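You operate a simulated robot arm through the tools that you are given. There is no shell and no other tool. Be economical: measure what you need, move in short steps, check, and stop when the job is done.

You run a simulated two-armed robot. Do the job below in one go: nothing can be reset, and whatever is moved stays where it is left.

TASK
Pick up the vase with one hand, pass it to the other hand and put it on the high shelf. Put one of the blue cool packs from the low bench by the cold store on the two-drawer table. Close the freezer drawer. Take the orange pot and put it on top of the white parts box. Any order will do. Set down upright: vase, orange pot.

The check looks at the end state, three seconds after you hand in, the way a careful person would. Anything else that was tipped, shoved, dropped, spilled or broken makes it a failure.

THE ROBOT
Two 7-joint arms with two-finger parallel grippers on one trunk, on a base that drives. Base frame: it is fixed to the floor where the robot stands at the start and does not move with it; the origin is under the middle of the robot, x ahead of it, y to its left, z up; the surface under the hand at the start is at about z = 1190. Readings come in mm, rad, newtons and seconds.
The left shoulder is at the start at [50, 209, 1271], the right one opposite. With the tool pointing down near the work surface each hand reaches from about 200 to 900 mm from the robot's upright axis, wherever it stands, measured 20 degrees to its own side. Places, roughly: blue cool pack (9x4x15 cm) [-2300, -700, 600]; freezer drawer [6500, -4600, 700]; high shelf (19x73 cm) [520, 60, 1200]; orange pot (5x5x8 cm) [9300, -4300, 500]; two-drawer table [1100, -100, 800]; vase (9x9x20 cm) [700, 100, 900]; white parts box [9500, -3500, 750]. Payload 4.4 kg a hand.
The tool frame of a hand sits at the grasp point between the pads (the TCP): z along the fingers, y along the line on which they close. The tips reach 23 mm beyond it. The gripper opens to 94 mm. The fingers are 38 mm wide and 10 mm thick; the gripper's body (54 by 96 mm) begins 39 mm behind the TCP.
Orientation is told as [roll, pitch, yaw] about the base's x, y, z axes, in that order, counted from this pose: with the fingers straight down and closing along the base's y, the tool's x points along the base's -x, its y along +y and its z along -z.

THE INTERFACE
- The arms move only by the tool step_arm. It takes "left_rows", "right_rows" or both (then of equal length, played together; a hand with none holds still); each is a list of rows, each a list of 6 numbers: the shift along the tool's x, y, z in mm, then the turn, a rotation vector about the tool's x, y, z in rad. In form: [[x, y, z, ax, ay, az], ...]. A call has 1 to 20 rows; each row shifts and turns the commanded pose from where the row before left it, along the tool's axes as they then stand. "left_grip" and "right_grip" are, for a hand that has rows, the gripper command, from -1 (fully open) to 1 (shut), values between in proportion, set as the call begins (left out, the last holds). A row lasts 0.2 s, in which the tool goes at most 50 mm and 0.15 rad; a call with a longer step from one row to the next is refused whole, and so is a gripper value outside its range. A pose out of reach is approached as far as the arm can. The call stops where the force on the tool passes 40 N (or 10 N more than at its start, if that is more) or the arm is blocked; 0.2 s more then pass. The fingers move at their own pace (about 108 mm/s each) and stop on an object; they squeeze with about 22 N. The grip force told is the motor's: it shows also when the fingers shut on nothing. Time passes only in rows, and 0.2 s behind the last, so rows that do not move let the fingers close. The reply holds the time, the measured pose of the TCP, the force on the tool along the base axes, the opening and the grip force, in the units named above and with some noise, with the torque about the TCP (base axes, N m) and any sound that the robot's microphone picked up, and new pictures: "show" is both (left out), scene, wrist or none (wrist: the cameras of the hands that moved).
- Cameras (640 x 400 px; columns grow to the right, rows downward): "scene" is now at [154.5, -2.3, 1460.7]; the picture's right is [0.04, -1.00, 0.00], its down [-0.46, -0.02, -0.89] and it looks along [0.89, 0.03, -0.46] (base axes); focal length 214 px, centre (320, 200). "left" rides on the left gripper at [87, -16, -74] in its tool frame; the picture's right is [0.18, 0.98, 0.00], its down [-0.58, 0.11, -0.81] and it looks along [-0.79, 0.15, 0.59] (tool axes); focal length 243 px, centre (320, 200). "right" rides on the right gripper at [86, 16, -75] in its tool frame; the picture's right is [-0.18, 0.98, 0.00], its down [-0.58, -0.11, -0.81] and it looks along [-0.79, -0.15, 0.59] (tool axes); focal length 243 px, centre (320, 200). There is no depth. A picture from a camera that has moved, and an enlarged one, comes with that camera's place and axes in the base frame and with its lens. The place of the scene camera against the robot may be out by one fixed shift of up to 12 mm in any direction.
- move_column(by): slides the trunk up (or, below 0, down) by that many mm; the arms and the scene camera ride with it, the base frame stays. It gives what a move gives, with no picture.
- base_move(legs): drives the robot by 1 to 6 legs, each [ahead, left, turn to the left] in mm, mm and rad, along the robot's own axes; the way and the turn of a leg run together, so that a leg with both is an arc; at most 1500 mm and 3.142 rad a leg. The arms and the cameras ride along, it lands a little off, and it stops where it bumps. It gives what a move gives, and a new picture of the scene camera.
- aim_head(pan, tilt): turns the head with the scene camera to pan (to the left, within 1.396 rad either way) and tilt (down, from -0.506 to 1.204), counted from straight ahead of the robot. It gives what a move gives, and a new picture of the scene camera.
- close_up(camera, box): a new picture of the part [left, top, right, bottom] of that camera's present view, enlarged. It takes no simulated time.
- finish_job(): hands the job in; it is judged then, once.

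Work in short steps. Places have to be worked out from the pictures, the camera data and where the tool is seen: move nearer, look again, correct. Check each grasp and each placing, and mend what went wrong. You have 165 turns and 260 pictures in all, those below and enlarged ones among them. Open the grippers and draw the arms clear of the work before you hand the job in, unless the task says otherwise; then end with one line.

The tools are called after "Emit:" as a command line: name --argument value ..., lists and objects as JSON in quotes. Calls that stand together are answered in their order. step_arm: Moves the arms, as the interface text tells. Its arguments: {"type":"object","properties":{"left_rows":{"type":"array","items":{"type":"array","items":{"type":"number"}}},"left_grip":{"type":"number"},"right_rows":{"type":"array","items":{"type":"array","items":{"type":"number"}}},"right_grip":{"type":"number"},"show":{"type":"string","enum":["both","scene","wrist","none"]}},"required":[]} The other tools are called the same way: move_column (by) slides the trunk up or down; base_move (legs) drives the base; aim_head (pan, tilt) turns the head that bears the scene camera; close_up (camera, box) takes an enlarged picture of a part of a camera's view; finish_job () hands the job in.

At the start:

```text
time_s: 0.0
left_ee_pos: [505.4, 319.2, 1498.5]
left_tcp_rot: [0.001, 0.001, 0.002]
left_contact_force: [-0.4, -0.2, -0.5]
left_ft_torque: [0.02, -0.01, 0.0]
left_grip_width: 94.1
left_finger_force: 0.0
right_ee_pos: [497.1, -118.1, 1498.3]
right_tcp_rot: [-0.001, 0.0, -0.003]
right_contact_force: [0.0, 0.1, 0.0]
right_ft_torque: [-0.02, 0.0, 0.01]
right_grip_width: 93.9
right_finger_force: 0.0
trunk travel left (down, up): [-350.0, 213.0]
robot x, y, heading: [1.5, -2.4, -0.001]
head pan, tilt: [0.037, 0.478]
```

scene: 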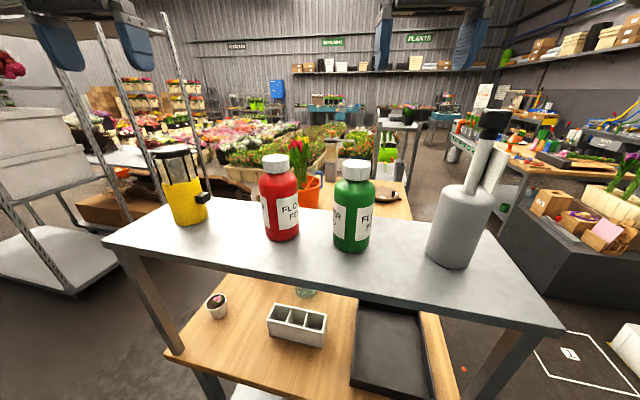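
right: 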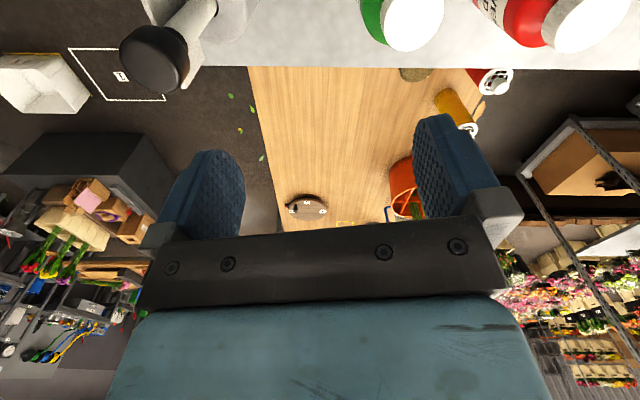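
left: 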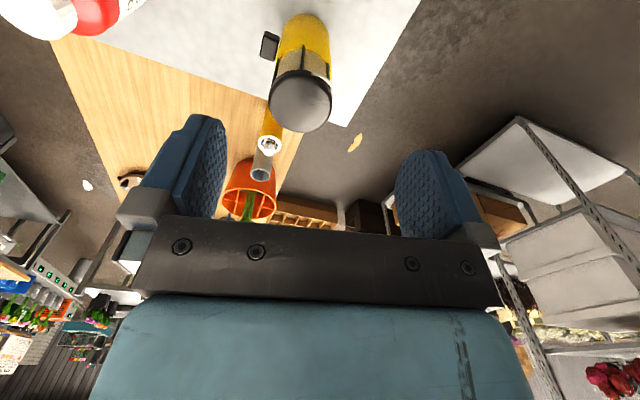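

I see the high shelf in front with bottles on it and the wooden table beneath. I look closer to find the vase.

Emit:
close_up --camera "scene" --box '[160, 130, 480, 330]'

Emit:
aim_head --pan 0.0 --tilt 1.0

```text
2.00 times, centred on (320, 230) of scene
camera zoom: at [154.5, -2.3, 1460.7], right [0.04, -1.0, 0.0], down [-0.46, -0.02, -0.89], along [0.89, 0.03, -0.46], focal length 429 px, centre (320, 140)
```

zoom: 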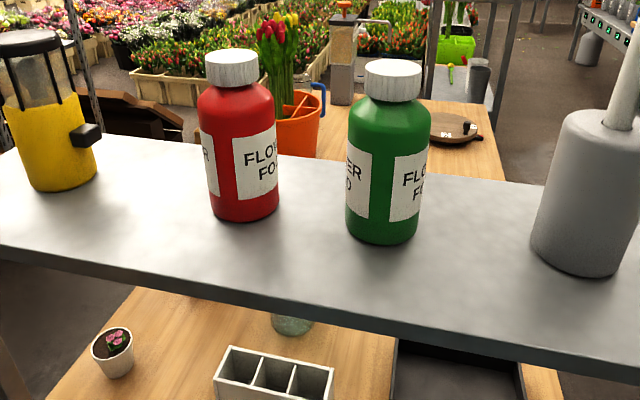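

```text
time_s: 0.9
left_ee_pos: [505.2, 318.9, 1499.0]
left_tcp_rot: [-0.001, 0.003, 0.001]
left_contact_force: [0.5, 0.5, -0.8]
left_ft_torque: [0.01, -0.02, -0.02]
left_grip_width: 94.1
left_finger_force: 0.1
right_ee_pos: [497.6, -117.4, 1497.7]
right_tcp_rot: [0.0, 0.001, 0.0]
right_contact_force: [-0.4, 0.7, 0.2]
right_ft_torque: [0.0, 0.03, 0.01]
right_grip_width: 93.9
right_finger_force: 0.0
trunk travel left (down, up): [-350.0, 213.0]
robot x, y, heading: [2.5, 2.6, -0.0]
head pan, tilt: [0.0, 1.0]
camera scene: at [132.9, -5.7, 1417.8], right [0.0, -1.0, 0.0], down [-0.84, 0.0, -0.54], along [0.54, 0.0, -0.84], focal length 214 px, centre (320, 200)
```

scene: 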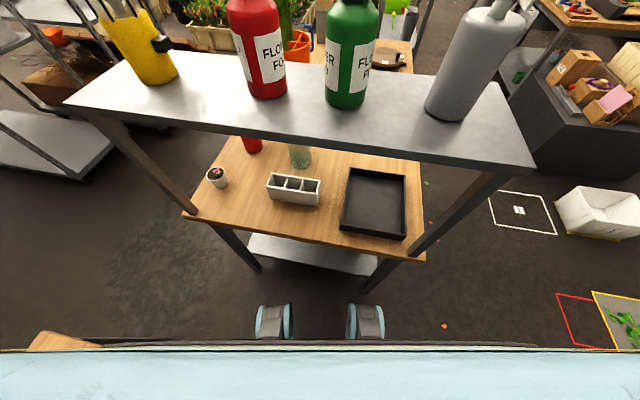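

The vase looks to be the greenish glass under and behind the shelf. I back off so that the hands clear the shelf, then lower the trunk to look under it.

Emit:
base_move --legs '[[-400, 0, 0]]'

Emit:
move_column --by -340

Emit:
aim_head --pan 0.0 --tilt 0.25

```text
time_s: 3.5
left_ee_pos: [105.5, 320.3, 1497.7]
left_tcp_rot: [0.001, 0.0, 0.006]
left_contact_force: [-0.6, -0.4, -0.2]
left_ft_torque: [0.0, 0.02, -0.01]
left_grip_width: 93.8
left_finger_force: 0.1
right_ee_pos: [97.5, -117.4, 1497.4]
right_tcp_rot: [0.002, 0.0, 0.0]
right_contact_force: [0.0, -0.1, -0.2]
right_ft_torque: [-0.02, 0.05, 0.02]
right_grip_width: 94.1
right_finger_force: 0.1
trunk travel left (down, up): [-350.0, 213.0]
robot x, y, heading: [-403.0, -1.0, 0.002]
head pan, tilt: [0.0, 1.0]
camera scene: at [-266.9, -5.8, 1417.6], right [0.0, -1.0, 0.0], down [-0.84, 0.0, -0.54], along [0.54, 0.0, -0.84], focal length 214 px, centre (320, 200)
```

scene: 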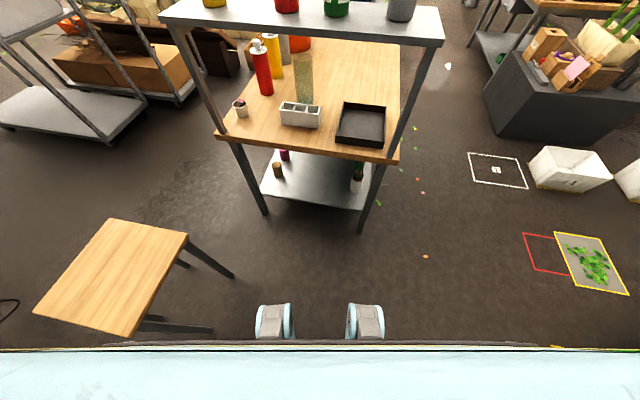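

```text
time_s: 6.8
left_ee_pos: [104.9, 320.0, 1158.1]
left_tcp_rot: [0.0, 0.001, 0.003]
left_contact_force: [-0.1, -0.1, 0.3]
left_ft_torque: [-0.01, -0.01, 0.02]
left_grip_width: 94.1
left_finger_force: 0.0
right_ee_pos: [97.4, -117.6, 1157.8]
right_tcp_rot: [0.001, 0.001, 0.002]
right_contact_force: [-0.1, 0.7, -0.5]
right_ft_torque: [0.04, 0.0, 0.0]
right_grip_width: 93.9
right_finger_force: 0.0
trunk travel left (down, up): [-10.0, 553.0]
robot x, y, heading: [-399.7, -4.8, 0.001]
head pan, tilt: [0.0, 1.0]
```

```text
time_s: 7.9
left_ee_pos: [104.2, 320.6, 1159.5]
left_tcp_rot: [0.0, 0.004, 0.003]
left_contact_force: [0.0, -0.5, 0.5]
left_ft_torque: [0.02, 0.0, 0.03]
left_grip_width: 94.0
left_finger_force: 0.1
right_ee_pos: [97.0, -117.5, 1157.4]
right_tcp_rot: [0.0, 0.0, 0.0]
right_contact_force: [-0.3, -0.4, 0.3]
right_ft_torque: [0.0, -0.01, -0.01]
right_grip_width: 93.9
right_finger_force: 0.0
trunk travel left (down, up): [-10.0, 553.0]
robot x, y, heading: [-399.3, -0.6, 0.002]
head pan, tilt: [0.0, 0.25]
camera scene: at [-243.8, -5.8, 1141.9], right [0.0, -1.0, 0.0], down [-0.25, 0.0, -0.97], along [0.97, 0.0, -0.25], focal length 214 px, centre (320, 200)
```

scene: 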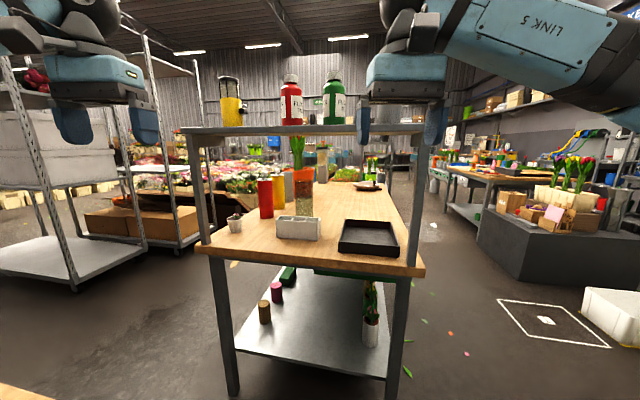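

Now the vase stands behind the white divided tray. I enlarge.

Emit:
close_up --camera "scene" --box '[180, 100, 440, 262]'

Emit:
close_up --camera "scene" --box '[240, 140, 350, 210]'

```text
2.46 times, centred on (310, 181) of scene
camera zoom: at [-243.8, -5.8, 1141.9], right [0.0, -1.0, 0.0], down [-0.25, 0.0, -0.97], along [0.97, 0.0, -0.25], focal length 528 px, centre (345, 247)
```

zoom: 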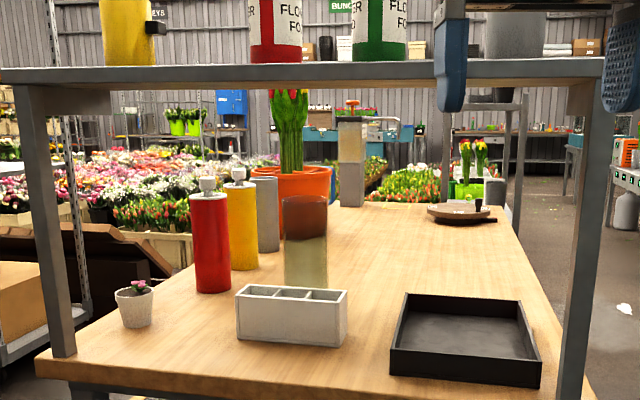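

```text
5.71 times, centred on (295, 175) of scene
camera zoom: at [-243.8, -5.8, 1141.9], right [0.0, -1.0, 0.0], down [-0.25, 0.0, -0.97], along [0.97, 0.0, -0.25], focal length 1226 px, centre (463, 343)
```

zoom: 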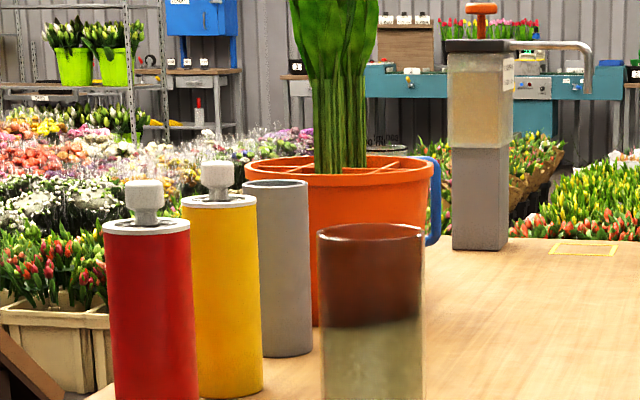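

The vase is a clear straight tumbler at about [770, 70], base z≈800. I'll take it from the table's right side, clear of the shelf. First I tuck the left arm, then drive round.

Emit:
step_arm --left_rows '[[43, 12, 0, 0, 0, 0], [43, 12, 0, 0, 0, 0], [43, 12, 0, 0, 0, 0], [43, 12, 0, 0, 0, 0], [43, 12, 0, 0, 0, 0], [43, 12, 0, 0, 0, 0], [43, 12, 0, 0, 0, 0]]' --show "none"

Emit:
base_move --legs '[[0, -950, 0], [1050, 0, 0], [0, 0, 1.571]]'

Emit:
aim_head --pan 0.0 --tilt 0.4

```text
time_s: 9.5
left_ee_pos: [-167.9, 344.0, 1126.0]
left_tcp_rot: [-0.004, 0.001, 0.002]
left_contact_force: [-0.3, 0.4, -0.1]
left_ft_torque: [0.03, 0.0, 0.01]
left_grip_width: 94.0
left_finger_force: 0.2
left hand out of reach, approached as far as the arm can: row 5, 6, 7
right_ee_pos: [97.9, -117.3, 1157.8]
right_tcp_rot: [0.0, -0.001, 0.0]
right_contact_force: [0.4, 0.1, -0.7]
right_ft_torque: [0.06, 0.03, -0.04]
right_grip_width: 93.9
right_finger_force: 0.0
trunk travel left (down, up): [-10.0, 553.0]
robot x, y, heading: [-400.2, 1.4, -0.002]
head pan, tilt: [0.0, 0.25]
```

```text
time_s: 16.9
left_ee_pos: [-165.7, -539.4, 1127.4]
left_tcp_rot: [-0.002, 0.002, 0.006]
left_contact_force: [0.3, -0.7, 0.1]
left_ft_torque: [0.02, 0.03, -0.01]
left_grip_width: 93.9
left_finger_force: 0.0
right_ee_pos: [99.5, -998.3, 1157.7]
right_tcp_rot: [0.001, 0.001, 0.003]
right_contact_force: [-0.2, -0.6, -0.5]
right_ft_torque: [-0.03, 0.03, -0.02]
right_grip_width: 94.1
right_finger_force: 0.0
trunk travel left (down, up): [-10.0, 553.0]
robot x, y, heading: [-397.8, -884.8, 0.005]
head pan, tilt: [0.0, 0.25]
stopped in leg 1: the robot was blocked; the commanded pose is now the measured one
camera scene: at [-241.3, -888.0, 1142.0], right [0.0, -1.0, 0.0], down [-0.25, 0.0, -0.97], along [0.97, 0.0, -0.25], focal length 214 px, centre (320, 200)
```

scene: 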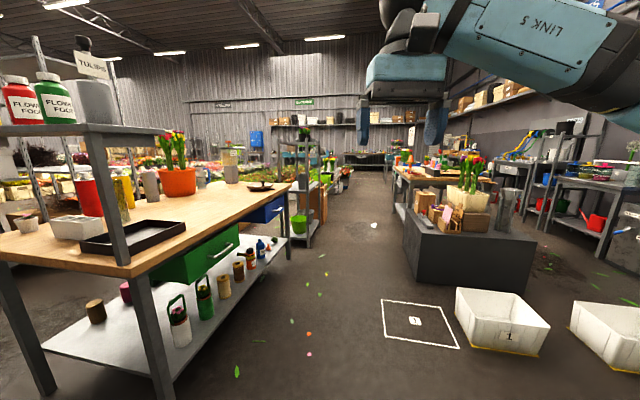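

```text
time_s: 17.6
left_ee_pos: [-166.4, -538.2, 1127.5]
left_tcp_rot: [-0.004, 0.001, 0.004]
left_contact_force: [-0.6, -0.3, -0.3]
left_ft_torque: [0.0, -0.01, 0.02]
left_grip_width: 93.7
left_finger_force: 0.0
right_ee_pos: [100.5, -997.8, 1158.3]
right_tcp_rot: [0.001, 0.002, 0.003]
right_contact_force: [-0.1, -0.1, 0.1]
right_ft_torque: [0.02, -0.03, 0.0]
right_grip_width: 93.9
right_finger_force: 0.2
trunk travel left (down, up): [-10.0, 553.0]
robot x, y, heading: [-396.2, -881.6, 0.004]
head pan, tilt: [0.0, 0.4]
camera scene: at [-242.1, -887.7, 1128.0], right [0.0, -1.0, 0.0], down [-0.39, 0.0, -0.92], along [0.92, 0.0, -0.39], focal length 214 px, centre (320, 200)
```

scene: 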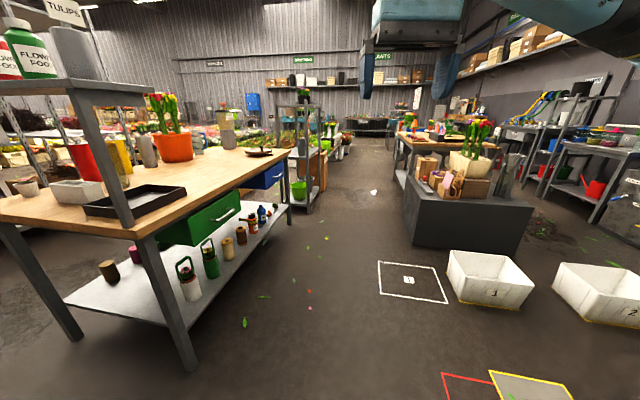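

Something blocked the sideways move on the right. I look there.

Emit:
aim_head --pan -1.2 --tilt 0.9

```text
time_s: 19.0
left_ee_pos: [-165.2, -537.7, 1128.2]
left_tcp_rot: [-0.004, 0.001, 0.008]
left_contact_force: [0.0, 0.2, -0.4]
left_ft_torque: [0.01, -0.03, 0.01]
left_grip_width: 93.7
left_finger_force: 0.0
right_ee_pos: [100.0, -999.3, 1158.4]
right_tcp_rot: [0.001, 0.0, 0.004]
right_contact_force: [-0.3, 0.7, 0.5]
right_ft_torque: [0.01, -0.04, 0.02]
right_grip_width: 93.8
right_finger_force: 0.0
trunk travel left (down, up): [-10.0, 553.0]
robot x, y, heading: [-399.6, -883.2, 0.0]
head pan, tilt: [-1.201, 0.901]
camera scene: at [-307.1, -958.3, 1085.0], right [-0.93, -0.37, 0.0], down [-0.29, 0.73, -0.62], along [0.23, -0.58, -0.78], focal length 214 px, centre (320, 200)
```

scene: 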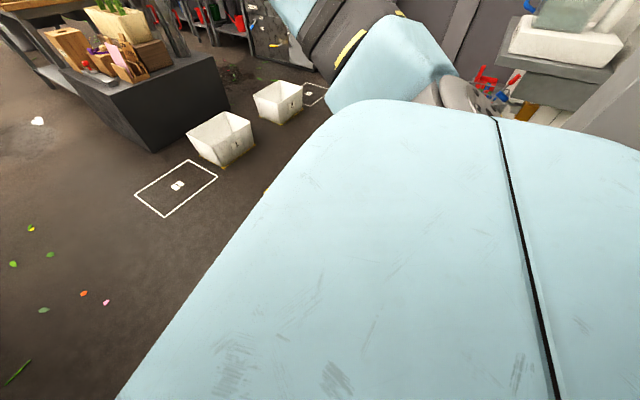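

Emit:
aim_head --pan -1.39 --tilt 0.3

```text
time_s: 20.0
left_ee_pos: [-164.9, -537.6, 1128.0]
left_tcp_rot: [-0.004, 0.0, 0.005]
left_contact_force: [0.0, -0.6, 0.1]
left_ft_torque: [0.02, 0.0, -0.02]
left_grip_width: 94.2
left_finger_force: 0.1
right_ee_pos: [100.5, -997.5, 1157.4]
right_tcp_rot: [0.001, 0.0, 0.003]
right_contact_force: [0.1, 1.0, -0.3]
right_ft_torque: [-0.02, 0.03, 0.01]
right_grip_width: 94.0
right_finger_force: 0.1
trunk travel left (down, up): [-10.0, 553.0]
robot x, y, heading: [-399.9, -885.7, 0.007]
head pan, tilt: [-1.389, 0.3]
camera scene: at [-317.5, -979.8, 1137.2], right [-0.98, -0.18, 0.0], down [-0.05, 0.29, -0.95], along [0.18, -0.94, -0.3], focal length 214 px, centre (320, 200)
```

scene: 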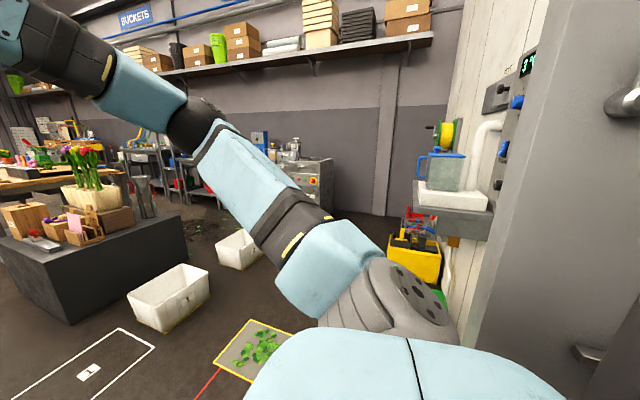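

A tall cabinet stands behind-right; I go forward instead along the aisle, then turn to face the table's side.

Emit:
base_move --legs '[[1040, 0, 0], [0, 0, 1.571]]'

Emit:
aim_head --pan 0.0 --tilt 0.35

```text
time_s: 23.3
left_ee_pos: [389.0, -534.8, 1128.5]
left_tcp_rot: [0.004, -0.025, 0.018]
left_contact_force: [0.3, -0.7, 0.0]
left_ft_torque: [0.02, 0.0, 0.02]
left_grip_width: 93.9
left_finger_force: 0.0
right_ee_pos: [670.2, -989.2, 1161.9]
right_tcp_rot: [0.001, -0.01, 0.022]
right_contact_force: [0.6, -0.5, -0.3]
right_ft_torque: [0.0, 0.02, -0.04]
right_grip_width: 94.1
right_finger_force: 0.1
trunk travel left (down, up): [-10.0, 553.0]
robot x, y, heading: [178.2, -882.4, 0.026]
head pan, tilt: [-1.389, 0.3]
stopped in leg 1: the robot was blocked; the commanded pose is now the measured one
camera scene: at [252.1, -979.5, 1138.3], right [-0.98, -0.21, -0.01], down [-0.05, 0.29, -0.96], along [0.2, -0.93, -0.3], focal length 214 px, centre (320, 200)
```

scene: 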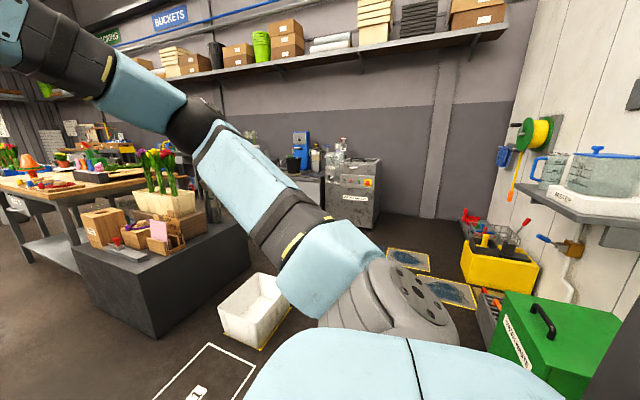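

```text
time_s: 24.8
left_ee_pos: [388.7, -533.5, 1128.0]
left_tcp_rot: [0.002, -0.028, 0.016]
left_contact_force: [0.2, 0.1, -0.2]
left_ft_torque: [-0.02, 0.02, -0.02]
left_grip_width: 94.1
left_finger_force: 0.1
right_ee_pos: [665.4, -991.0, 1164.2]
right_tcp_rot: [0.002, -0.012, 0.02]
right_contact_force: [-1.3, 1.1, -0.2]
right_ft_torque: [0.04, 0.0, 0.01]
right_grip_width: 94.0
right_finger_force: 0.2
trunk travel left (down, up): [-10.0, 553.0]
robot x, y, heading: [177.3, -883.7, 0.026]
head pan, tilt: [0.0, 0.351]
camera scene: at [323.8, -885.8, 1134.5], right [0.02, -1.0, 0.0], down [-0.33, -0.01, -0.94], along [0.94, 0.02, -0.33], focal length 214 px, centre (320, 200)
```

scene: 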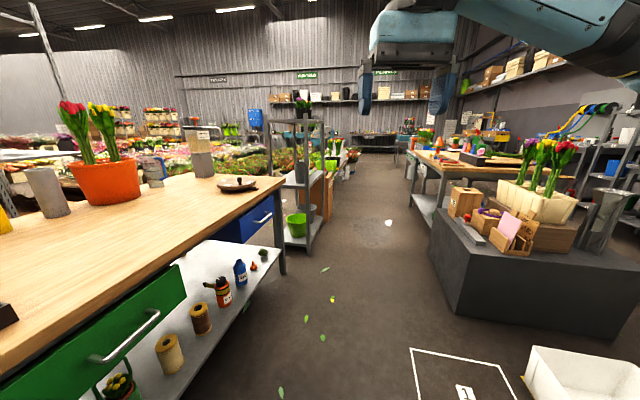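

Blocked again with a small heading twist. The table runs skewed (about −11°), so I look to both sides to see the contact.

Emit:
aim_head --pan 1.1 --tilt 0.6

Emit:
aim_head --pan -0.8 --tilt 1.1

```text
time_s: 26.1
left_ee_pos: [389.2, -534.6, 1128.0]
left_tcp_rot: [0.002, -0.028, 0.016]
left_contact_force: [0.6, -0.7, 0.0]
left_ft_torque: [0.0, 0.0, -0.01]
left_grip_width: 94.1
left_finger_force: 0.1
right_ee_pos: [668.4, -990.0, 1163.9]
right_tcp_rot: [0.001, -0.01, 0.023]
right_contact_force: [-0.1, -0.1, 0.7]
right_ft_torque: [-0.01, 0.0, 0.01]
right_grip_width: 93.9
right_finger_force: 0.0
trunk travel left (down, up): [-10.0, 553.0]
robot x, y, heading: [174.1, -877.6, 0.021]
head pan, tilt: [1.1, 0.6]
camera scene: at [269.5, -808.1, 1111.3], right [0.9, -0.43, 0.01], down [-0.23, -0.51, -0.83], along [0.37, 0.74, -0.56], focal length 214 px, centre (320, 200)
```

scene: 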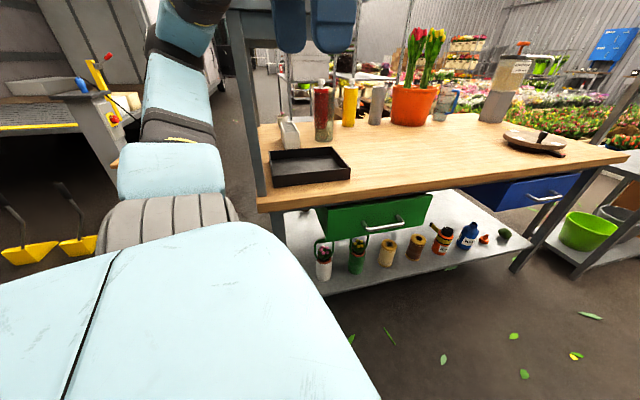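

```text
time_s: 28.0
left_ee_pos: [387.8, -534.8, 1129.2]
left_tcp_rot: [0.002, -0.028, 0.016]
left_contact_force: [-0.7, 0.5, 0.1]
left_ft_torque: [-0.02, 0.0, 0.0]
left_grip_width: 93.7
left_finger_force: 0.0
right_ee_pos: [667.6, -990.2, 1163.6]
right_tcp_rot: [0.001, -0.012, 0.021]
right_contact_force: [0.2, -0.8, 0.4]
right_ft_torque: [-0.02, -0.01, -0.02]
right_grip_width: 94.1
right_finger_force: 0.1
trunk travel left (down, up): [-10.0, 553.0]
robot x, y, heading: [177.6, -881.3, 0.024]
head pan, tilt: [-0.799, 1.1]
camera scene: at [276.6, -931.8, 1072.6], right [-0.7, -0.71, -0.01], down [-0.63, 0.63, -0.46], along [0.34, -0.32, -0.89], focal length 214 px, centre (320, 200)
```

scene: 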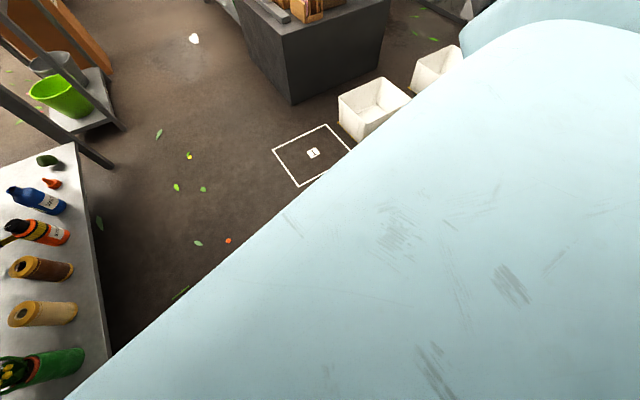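

The left elbow most likely touched the shelf's end. I back off, move right, and go further round, keeping more distance.

Emit:
base_move --legs '[[-60, 0, 0], [0, -300, 0]]'

Emit:
aim_head --pan 0.9 --tilt 0.3

```text
time_s: 31.8
left_ee_pos: [345.8, -833.7, 1126.5]
left_tcp_rot: [0.0, -0.015, 0.013]
left_contact_force: [0.4, -0.6, -1.1]
left_ft_torque: [0.01, 0.01, -0.03]
left_grip_width: 93.8
left_finger_force: 0.0
right_ee_pos: [624.2, -1288.8, 1157.0]
right_tcp_rot: [0.0, 0.002, 0.019]
right_contact_force: [0.4, 0.5, 0.2]
right_ft_torque: [0.01, 0.03, 0.0]
right_grip_width: 94.0
right_finger_force: 0.1
trunk travel left (down, up): [-10.0, 553.0]
robot x, y, heading: [122.8, -1184.1, 0.02]
head pan, tilt: [-0.799, 1.1]
camera scene: at [232.3, -1230.3, 1071.1], right [-0.7, -0.71, 0.0], down [-0.63, 0.63, -0.45], along [0.32, -0.32, -0.89], focal length 214 px, centre (320, 200)
```

scene: 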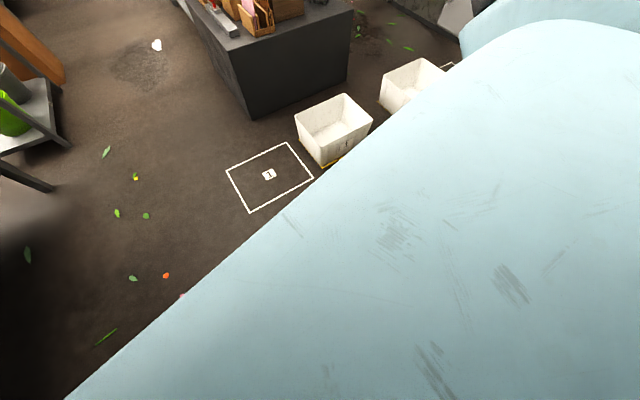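

```text
time_s: 33.5
left_ee_pos: [345.0, -834.2, 1125.0]
left_tcp_rot: [0.0, -0.014, 0.013]
left_contact_force: [0.1, 0.6, 0.5]
left_ft_torque: [0.03, 0.0, 0.0]
left_grip_width: 94.1
left_finger_force: 0.0
right_ee_pos: [624.8, -1288.9, 1156.6]
right_tcp_rot: [0.0, 0.003, 0.018]
right_contact_force: [0.8, -0.6, -0.8]
right_ft_torque: [0.01, -0.01, 0.0]
right_grip_width: 94.3
right_finger_force: 0.1
trunk travel left (down, up): [-10.0, 553.0]
robot x, y, heading: [127.5, -1182.2, 0.022]
head pan, tilt: [0.901, 0.3]
camera scene: at [243.9, -1111.5, 1137.2], right [0.8, -0.61, 0.0], down [-0.18, -0.24, -0.96], along [0.58, 0.76, -0.3], focal length 214 px, centre (320, 200)
```

scene: 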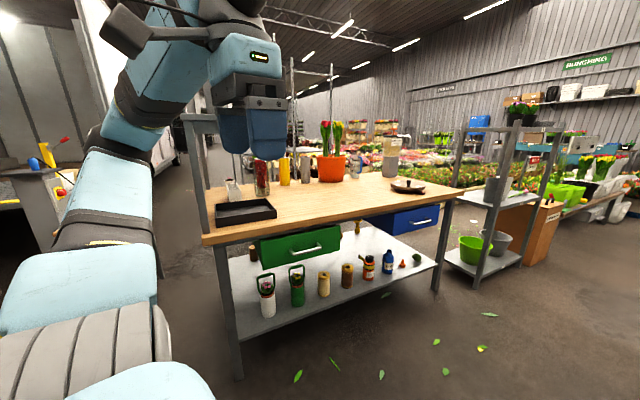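

The table is skewed by about −10°, and the vase is nearer its front, so the front approach under the shelf is shorter. I return to the front, square to the table.

Emit:
base_move --legs '[[-100, 150, 0], [-350, 300, 0], [0, 760, 0], [0, 0, -0.2]]'

Emit:
aim_head --pan 0.0 --tilt 0.3

Emit:
close_up --camera "scene" --box '[180, 80, 460, 255]'

```text
time_s: 45.8
left_ee_pos: [-68.5, 319.2, 1126.3]
left_tcp_rot: [-0.001, -0.014, -0.18]
left_contact_force: [-0.4, 0.3, -1.1]
left_ft_torque: [0.06, -0.01, 0.0]
left_grip_width: 94.0
left_finger_force: 0.0
right_ee_pos: [117.5, -182.7, 1157.3]
right_tcp_rot: [0.002, 0.002, -0.175]
right_contact_force: [0.4, 0.2, 0.3]
right_ft_torque: [0.02, -0.03, 0.02]
right_grip_width: 94.1
right_finger_force: 0.1
trunk travel left (down, up): [-10.0, 553.0]
robot x, y, heading: [-353.1, 22.7, -0.175]
head pan, tilt: [0.901, 0.3]
camera scene: at [-221.0, 65.1, 1137.3], right [0.66, -0.75, 0.0], down [-0.22, -0.2, -0.96], along [0.71, 0.64, -0.3], focal length 214 px, centre (320, 200)
```

scene: 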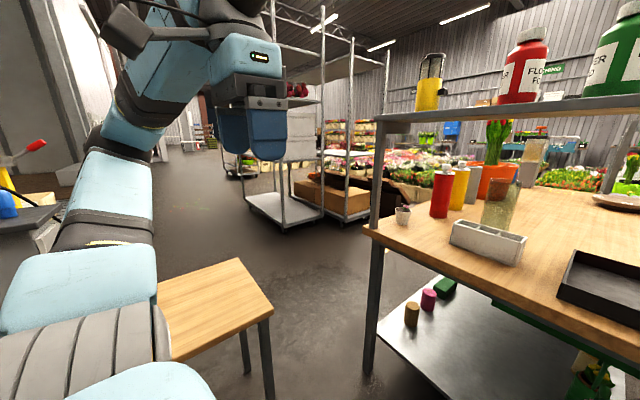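

```text
time_s: 47.0
left_ee_pos: [-68.3, 319.5, 1125.5]
left_tcp_rot: [0.001, -0.013, -0.179]
left_contact_force: [-0.1, -0.3, -0.1]
left_ft_torque: [0.0, -0.01, 0.01]
left_grip_width: 94.2
left_finger_force: 0.0
right_ee_pos: [117.6, -180.7, 1157.8]
right_tcp_rot: [0.0, 0.001, -0.176]
right_contact_force: [-0.8, 0.1, -0.2]
right_ft_torque: [-0.03, -0.01, 0.01]
right_grip_width: 93.9
right_finger_force: 0.0
trunk travel left (down, up): [-10.0, 553.0]
robot x, y, heading: [-355.2, 17.5, -0.17]
head pan, tilt: [0.0, 0.3]
camera scene: at [-198.8, -12.7, 1137.2], right [-0.17, -0.99, 0.0], down [-0.29, 0.05, -0.96], along [0.94, -0.16, -0.3], focal length 214 px, centre (320, 200)
```

scene: 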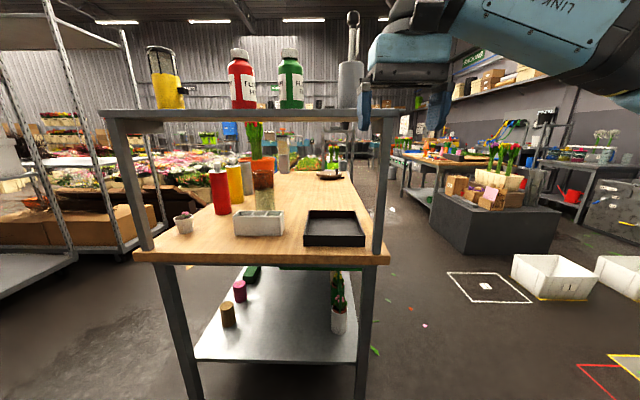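

```text
2.29 times, centred on (320, 168) of scene
camera zoom: at [-198.8, -12.7, 1137.2], right [-0.17, -0.99, 0.0], down [-0.29, 0.05, -0.96], along [0.94, -0.16, -0.3], focal length 490 px, centre (320, 274)
```

zoom: 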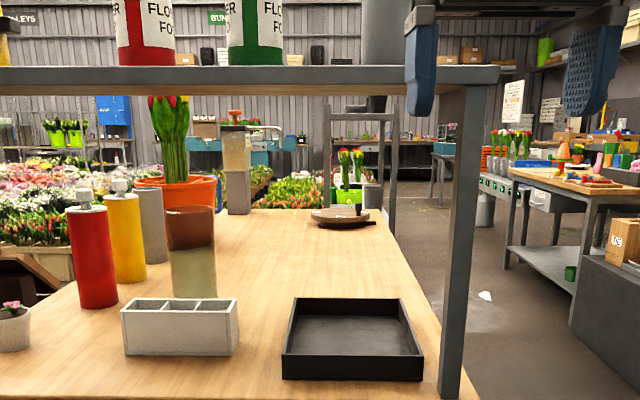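

Everything still stands upright. The vase is about 1090 ahead and 230 left of the robot axis. I shift left 250 and tilt the right hand forward, lowering it to look under the shelf with the wrist camera.

Emit:
base_move --legs '[[0, 250, 0]]'

Emit:
step_arm --right_rows '[[0, 0, 0, 0, -0.15, 0], [0, 0, 0, 0, -0.15, 0], [0, 0, 0, 0, -0.15, 0], [0, 0, 0, 0, -0.15, 0], [0, 0, 0, 0, -0.15, 0], [0, 0, 0, 0, -0.15, 0], [0, 0, 0, 0, -0.15, 0], [37.6, 0, 21.7, 0, 0, 0], [37.6, 0, 21.7, 0, 0, 0], [37.6, 0, 21.7, 0, 0, 0], [37.6, 0, 21.7, 0, 0, 0], [37.6, 0, 21.7, 0, 0, 0]]'

```text
time_s: 49.8
left_ee_pos: [-24.6, 565.3, 1125.6]
left_tcp_rot: [-0.001, -0.013, -0.178]
left_contact_force: [0.0, 0.4, 0.1]
left_ft_torque: [0.01, 0.0, -0.01]
left_grip_width: 93.9
left_finger_force: 0.1
right_ee_pos: [159.1, 65.1, 1156.8]
right_tcp_rot: [0.0, 0.003, -0.175]
right_contact_force: [0.1, 0.8, -0.4]
right_ft_torque: [-0.01, -0.01, -0.04]
right_grip_width: 94.1
right_finger_force: 0.0
trunk travel left (down, up): [-10.0, 553.0]
robot x, y, heading: [-310.1, 263.5, -0.171]
head pan, tilt: [0.0, 0.3]
camera scene: at [-155.6, 233.1, 1137.2], right [-0.17, -0.98, 0.0], down [-0.29, 0.05, -0.96], along [0.94, -0.17, -0.3], focal length 214 px, centre (320, 200)
```

scene: 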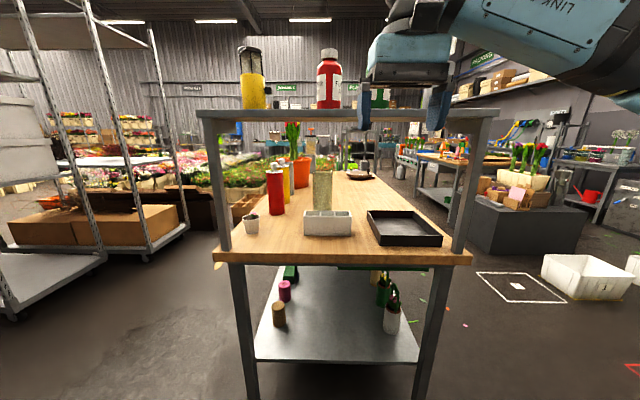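

```text
time_s: 52.4
left_ee_pos: [-24.0, 564.6, 1124.8]
left_tcp_rot: [0.0, -0.013, -0.18]
left_contact_force: [0.5, -0.9, -0.2]
left_ft_torque: [0.03, 0.0, 0.01]
left_grip_width: 94.2
left_finger_force: 0.1
right_ee_pos: [161.6, 64.3, 938.4]
right_tcp_rot: [0.001, -1.047, -0.179]
right_contact_force: [0.0, 0.2, 0.5]
right_ft_torque: [0.01, -0.03, 0.01]
right_grip_width: 94.0
right_finger_force: 0.1
trunk travel left (down, up): [-10.0, 553.0]
robot x, y, heading: [-310.5, 268.1, -0.181]
head pan, tilt: [0.0, 0.3]
camera scene: at [-155.4, 232.7, 1137.3], right [-0.17, -0.98, 0.0], down [-0.29, 0.05, -0.96], along [0.94, -0.17, -0.3], focal length 214 px, centre (320, 200)
camera right: at [57.6, 99.0, 899.8], right [0.26, 0.95, 0.16], down [-0.42, -0.04, 0.91], along [0.87, -0.31, 0.39], focal length 243 px, centre (320, 200)
```

scene: 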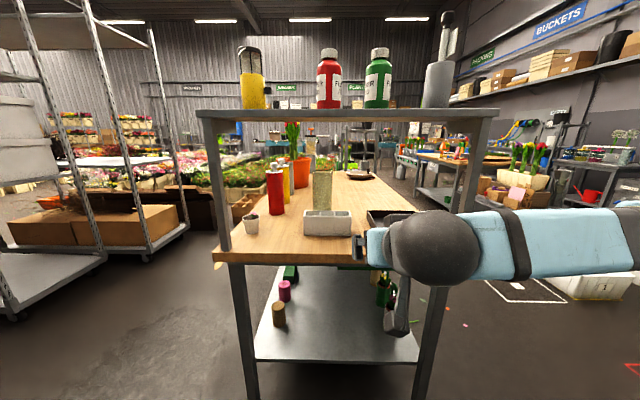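
right: 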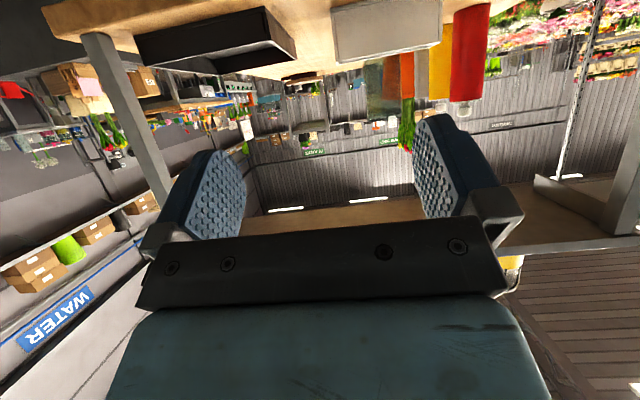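

Emit:
close_up --camera "scene" --box '[220, 130, 420, 255]'

Emit:
close_up --camera "right" --box '[260, 0, 500, 150]'

```text
3.20 times, centred on (320, 192) of scene
camera zoom: at [-155.4, 232.7, 1137.3], right [-0.17, -0.98, 0.0], down [-0.29, 0.05, -0.96], along [0.94, -0.17, -0.3], focal length 686 px, centre (320, 224)
```

zoom: 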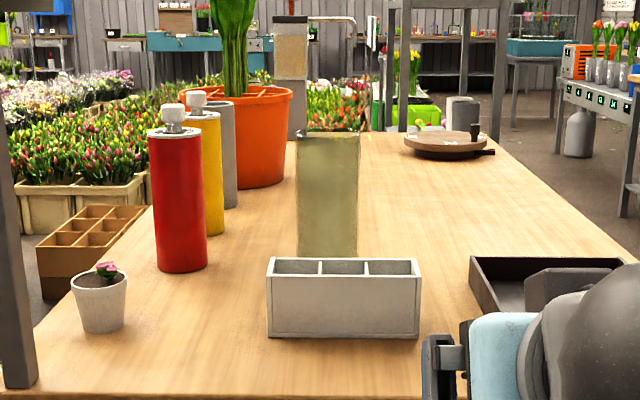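

```text
2.67 times, centred on (380, 75) of right
camera zoom: at [57.6, 99.0, 899.8], right [0.26, 0.95, 0.16], down [-0.42, -0.04, 0.91], along [0.87, -0.31, 0.39], focal length 647 px, centre (160, 533)
```

zoom: 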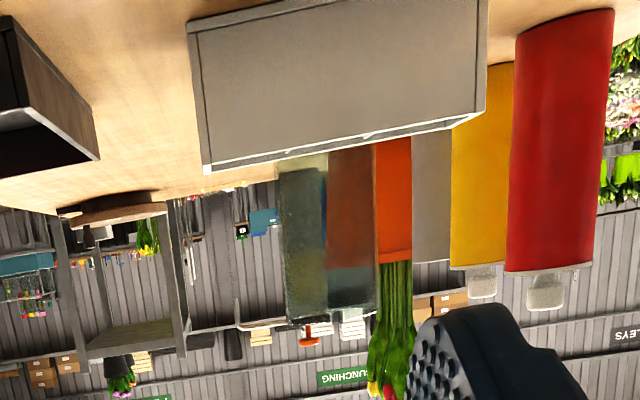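

The vase's axis lies near [740, 69], about 107 mm left of the hand's line and about 570 ahead. I extend the hand forward and left while still in front of the table, then drive in.

Emit:
step_arm --right_rows '[[-20, 21.5, 34.6, 0, 0, 0], [-20, 21.5, 34.6, 0, 0, 0], [-20, 21.5, 34.6, 0, 0, 0], [-20, 21.5, 34.6, 0, 0, 0], [-20, 21.5, 34.6, 0, 0, 0]]'

```text
time_s: 53.6
left_ee_pos: [-24.5, 566.2, 1125.4]
left_tcp_rot: [-0.001, -0.012, -0.18]
left_contact_force: [0.4, 0.2, 0.3]
left_ft_torque: [0.01, 0.03, 0.01]
left_grip_width: 94.1
left_finger_force: 0.0
right_ee_pos: [376.0, 135.4, 940.1]
right_tcp_rot: [0.0, -1.048, -0.174]
right_contact_force: [0.5, -0.4, 0.6]
right_ft_torque: [-0.02, -0.01, 0.01]
right_grip_width: 94.0
right_finger_force: 0.1
trunk travel left (down, up): [-10.0, 553.0]
robot x, y, heading: [-311.2, 267.7, -0.177]
head pan, tilt: [0.0, 0.3]
camera scene: at [-155.4, 233.4, 1137.2], right [-0.17, -0.98, 0.0], down [-0.29, 0.05, -0.96], along [0.94, -0.17, -0.3], focal length 214 px, centre (320, 200)
camera right: at [273.6, 170.2, 901.2], right [0.26, 0.95, 0.16], down [-0.42, -0.04, 0.91], along [0.87, -0.3, 0.39], focal length 243 px, centre (320, 200)
```

scene: 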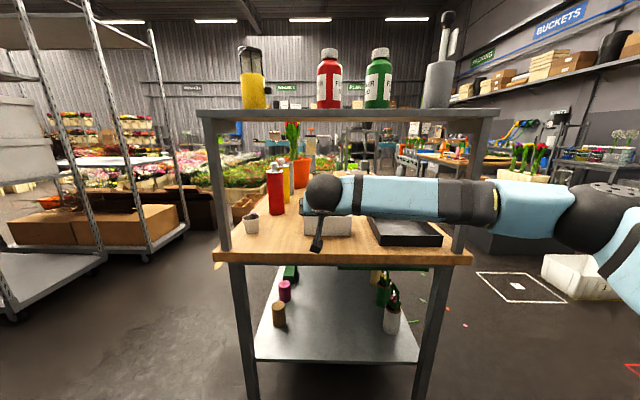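
right: 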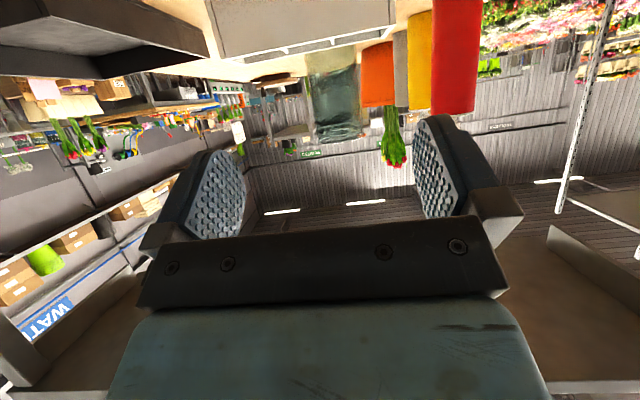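

The elbow swings far out right, so I'd rather extend the arm (bringing the elbow in) and drive less. The vase is now straight ahead of the hand; I extend about 175.

Emit:
step_arm --right_rows '[[-22, 0, 38, 0, 0, 0], [-22, 0, 38, 0, 0, 0], [-22, 0, 38, 0, 0, 0], [-22, 0, 38, 0, 0, 0]]'

```text
time_s: 54.6
left_ee_pos: [-25.5, 564.8, 1126.2]
left_tcp_rot: [-0.001, -0.013, -0.179]
left_contact_force: [0.1, -1.4, -0.1]
left_ft_torque: [0.01, 0.01, -0.01]
left_grip_width: 94.0
left_finger_force: 0.0
right_ee_pos: [548.4, 103.4, 941.1]
right_tcp_rot: [-0.002, -1.049, -0.175]
right_contact_force: [0.6, 0.5, 0.6]
right_ft_torque: [-0.01, 0.04, 0.05]
right_grip_width: 94.0
right_finger_force: 0.0
trunk travel left (down, up): [-10.0, 553.0]
robot x, y, heading: [-311.9, 270.5, -0.175]
head pan, tilt: [0.0, 0.3]
camera scene: at [-155.3, 233.3, 1137.2], right [-0.17, -0.98, 0.0], down [-0.29, 0.05, -0.96], along [0.94, -0.17, -0.3], focal length 214 px, centre (320, 200)
camera right: at [446.3, 138.3, 902.9], right [0.26, 0.95, 0.16], down [-0.42, -0.04, 0.91], along [0.87, -0.3, 0.39], focal length 243 px, centre (320, 200)
```

scene: 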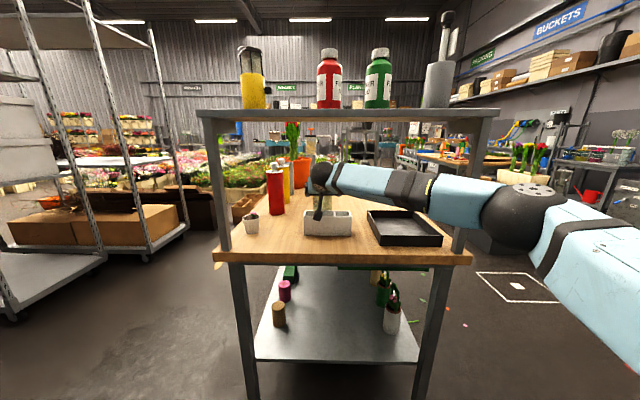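
right: 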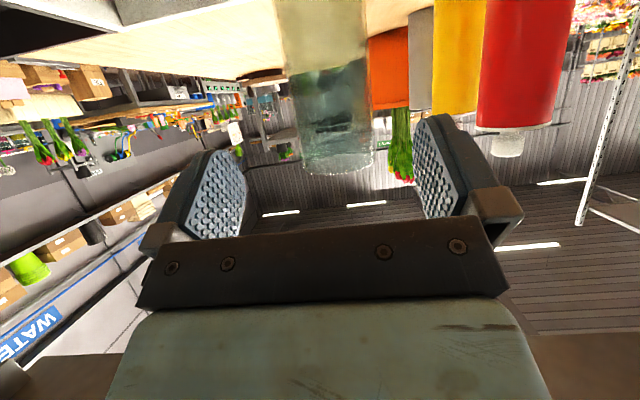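

The vase axis now triangulates to about [695, 73], 150 mm ahead and well centred. I extend another 70 mm and check the reach and elbow.

Emit:
step_arm --right_rows '[[-17.5, 0, 30.3, 0, 0, 0], [-17.5, 0, 30.3, 0, 0, 0]]'

Emit:
close_up --camera "right" --box '[180, 40, 480, 228]'

```text
time_s: 55.2
left_ee_pos: [-23.8, 566.2, 1125.5]
left_tcp_rot: [0.0, -0.01, -0.178]
left_contact_force: [0.5, -0.2, 0.0]
left_ft_torque: [0.0, 0.0, 0.0]
left_grip_width: 94.0
left_finger_force: 0.2
right_ee_pos: [618.0, 91.5, 941.1]
right_tcp_rot: [-0.001, -1.049, -0.171]
right_contact_force: [1.2, -0.8, -0.7]
right_ft_torque: [0.01, 0.04, 0.0]
right_grip_width: 94.0
right_finger_force: 0.1
trunk travel left (down, up): [-10.0, 553.0]
robot x, y, heading: [-307.3, 264.2, -0.17]
head pan, tilt: [0.0, 0.3]
camera scene: at [-155.4, 233.7, 1137.2], right [-0.17, -0.98, 0.0], down [-0.29, 0.05, -0.96], along [0.94, -0.17, -0.3], focal length 214 px, centre (320, 200)
camera right: at [515.4, 127.5, 902.6], right [0.26, 0.95, 0.16], down [-0.42, -0.04, 0.91], along [0.87, -0.3, 0.39], focal length 243 px, centre (320, 200)
```

scene: 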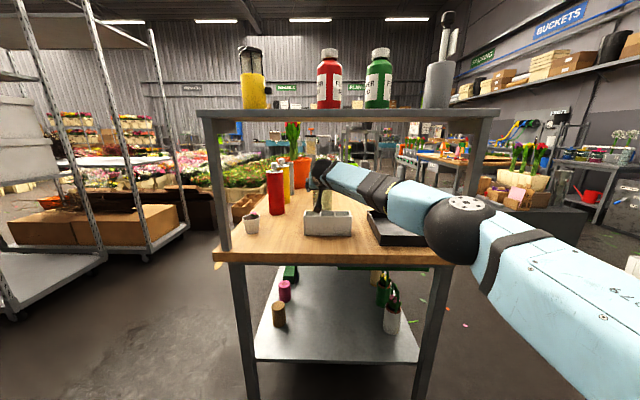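
right: 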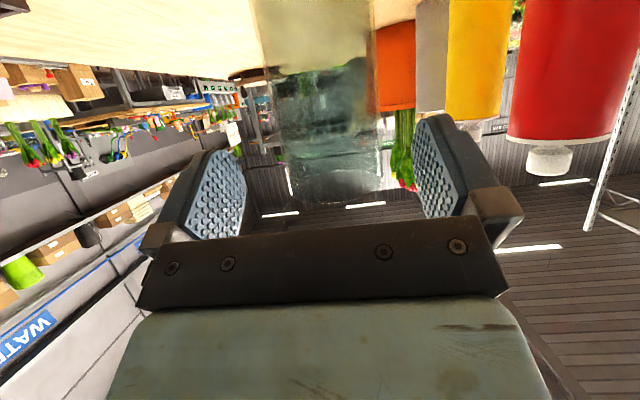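

```text
2.13 times, centred on (330, 134) of right
camera zoom: at [515.4, 127.5, 902.6], right [0.26, 0.95, 0.16], down [-0.42, -0.04, 0.91], along [0.87, -0.3, 0.39], focal length 516 px, centre (299, 340)
```

zoom: 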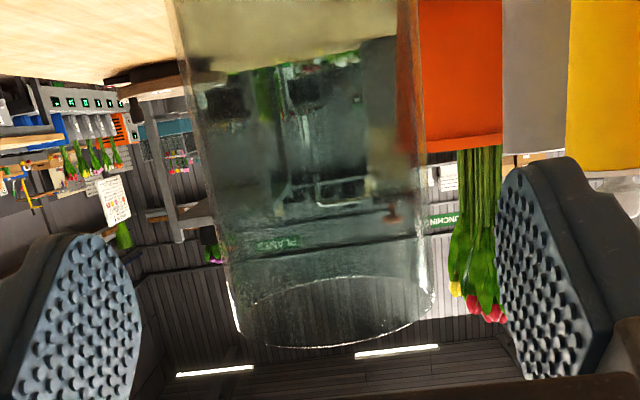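

Rim at about [700, 79, 973]: 80 mm ahead and ~2.5 mm left of the hand's line. I advance slowly.

Emit:
step_arm --right_rows '[[-5, 2.5, 8.7, 0, 0, 0], [-5, 0, 8.7, 0, 0, 0], [-5, 0, 8.7, 0, 0, 0], [-5, 0, 8.7, 0, 0, 0]]' --show "none"

Emit:
close_up --camera "right" --box '[180, 40, 480, 228]'

```text
time_s: 56.2
left_ee_pos: [-25.4, 566.1, 1125.0]
left_tcp_rot: [-0.001, -0.012, -0.18]
left_contact_force: [-0.8, 0.2, -0.7]
left_ft_torque: [0.0, -0.02, -0.01]
left_grip_width: 94.1
left_finger_force: 0.1
right_ee_pos: [631.9, 88.2, 934.7]
right_tcp_rot: [0.0, -1.049, -0.176]
right_contact_force: [0.1, 0.4, -0.3]
right_ft_torque: [-0.01, -0.01, -0.04]
right_grip_width: 94.3
right_finger_force: 0.1
right hand out of reach, approached as far as the arm can: row 2, 3, 4
trunk travel left (down, up): [-10.0, 553.0]
robot x, y, heading: [-313.7, 266.4, -0.177]
head pan, tilt: [0.0, 0.3]
```

```text
2.13 times, centred on (330, 134) of right
camera zoom: at [529.1, 122.2, 896.6], right [0.26, 0.95, 0.16], down [-0.42, -0.04, 0.91], along [0.87, -0.3, 0.39], focal length 516 px, centre (299, 340)
```

zoom: 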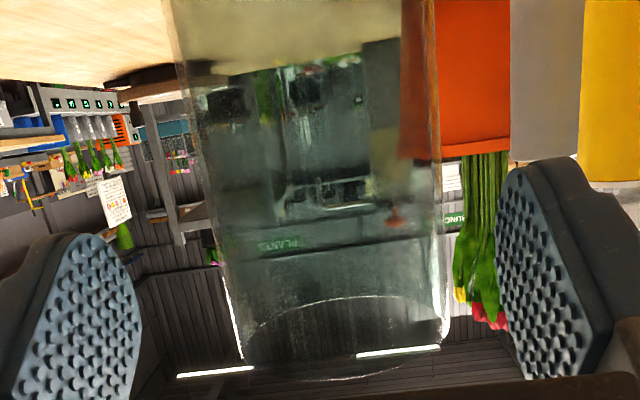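

At the reach limit. I retract the commanded pose by 45 mm and drive 70 mm in, leaving the last bit to the arm.

Emit:
step_arm --right_rows '[[7.5, 0, -13, 0, 0, 0], [7.5, 0, -13, 0, 0, 0], [7.5, 0, -13, 0, 0, 0]]' --show "none"

Emit:
base_move --legs '[[50, 0, 0]]'

Emit:
close_up --camera "right" --box '[180, 40, 480, 228]'

```text
time_s: 57.0
left_ee_pos: [-25.2, 565.7, 1126.4]
left_tcp_rot: [-0.001, -0.014, -0.181]
left_contact_force: [0.5, -0.2, -0.6]
left_ft_torque: [-0.01, -0.03, -0.02]
left_grip_width: 93.8
left_finger_force: 0.1
right_ee_pos: [586.5, 96.4, 936.1]
right_tcp_rot: [0.001, -1.05, -0.176]
right_contact_force: [-0.2, -0.2, 0.3]
right_ft_torque: [-0.04, 0.02, 0.04]
right_grip_width: 93.7
right_finger_force: 0.0
trunk travel left (down, up): [-10.0, 553.0]
robot x, y, heading: [-308.0, 264.5, -0.178]
head pan, tilt: [0.0, 0.3]
```

```text
time_s: 57.9
left_ee_pos: [25.0, 556.3, 1125.1]
left_tcp_rot: [-0.001, -0.012, -0.18]
left_contact_force: [0.3, 0.1, -0.2]
left_ft_torque: [0.01, 0.04, 0.0]
left_grip_width: 94.0
left_finger_force: 0.2
right_ee_pos: [637.4, 88.7, 935.2]
right_tcp_rot: [0.0, -1.047, -0.173]
right_contact_force: [0.6, 0.6, -0.3]
right_ft_torque: [0.0, -0.06, 0.01]
right_grip_width: 93.7
right_finger_force: 0.0
trunk travel left (down, up): [-10.0, 553.0]
robot x, y, heading: [-262.2, 258.9, -0.172]
head pan, tilt: [0.0, 0.3]
camera scene: at [-106.0, 224.3, 1137.1], right [-0.17, -0.98, 0.0], down [-0.29, 0.05, -0.95], along [0.94, -0.16, -0.3], focal length 214 px, centre (320, 200)
```

scene: 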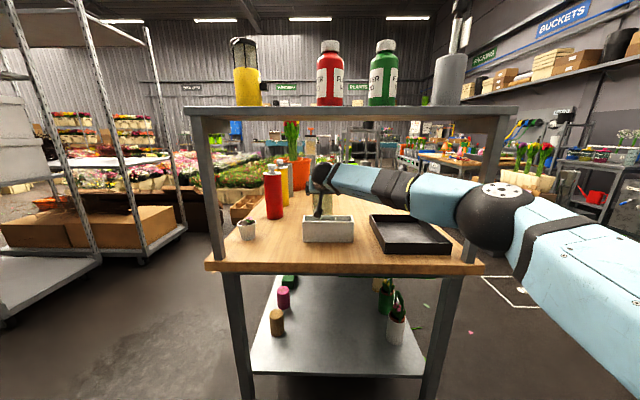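

```text
2.13 times, centred on (330, 134) of right
camera zoom: at [534.1, 122.5, 896.0], right [0.26, 0.95, 0.16], down [-0.42, -0.04, 0.91], along [0.87, -0.3, 0.39], focal length 516 px, centre (299, 340)
```

zoom: 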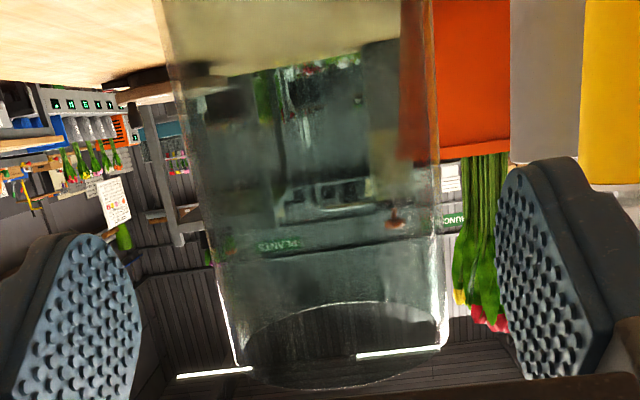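

Vase axis about 65–70 ahead, ~2.7 mm left. Advancing 60 mm slowly.

Emit:
step_arm --right_rows '[[-5, 1.5, 8.7, 0, 0, 0], [-5, 1.2, 8.7, 0, 0, 0], [-5, 0, 8.7, 0, 0, 0], [-5, 0, 8.7, 0, 0, 0]]' --show "none"

Emit:
close_up --camera "right" --box '[160, 40, 480, 240]'

```text
time_s: 58.9
left_ee_pos: [24.0, 557.7, 1126.2]
left_tcp_rot: [0.0, -0.012, -0.18]
left_contact_force: [-0.8, -0.3, 0.1]
left_ft_torque: [0.0, -0.01, 0.0]
left_grip_width: 94.1
left_finger_force: 0.0
right_ee_pos: [676.0, 83.3, 934.9]
right_tcp_rot: [-0.001, -1.047, -0.174]
right_contact_force: [-0.3, 0.6, 0.6]
right_ft_torque: [-0.01, 0.0, -0.03]
right_grip_width: 94.2
right_finger_force: 0.0
trunk travel left (down, up): [-10.0, 553.0]
robot x, y, heading: [-259.4, 257.1, -0.173]
head pan, tilt: [0.0, 0.3]
```

```text
2.00 times, centred on (320, 140) of right
camera zoom: at [573.8, 118.0, 896.5], right [0.26, 0.95, 0.16], down [-0.42, -0.04, 0.91], along [0.87, -0.3, 0.39], focal length 485 px, centre (320, 320)
```

zoom: 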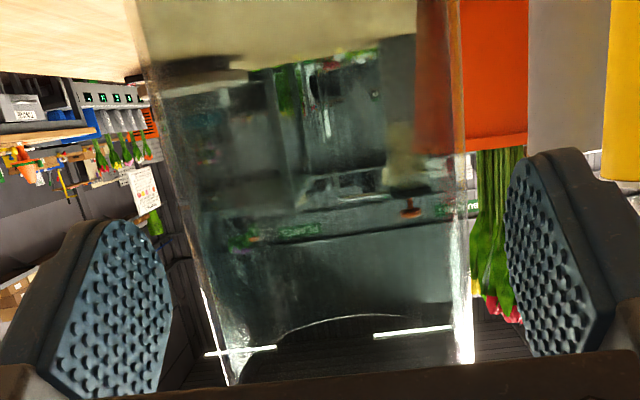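

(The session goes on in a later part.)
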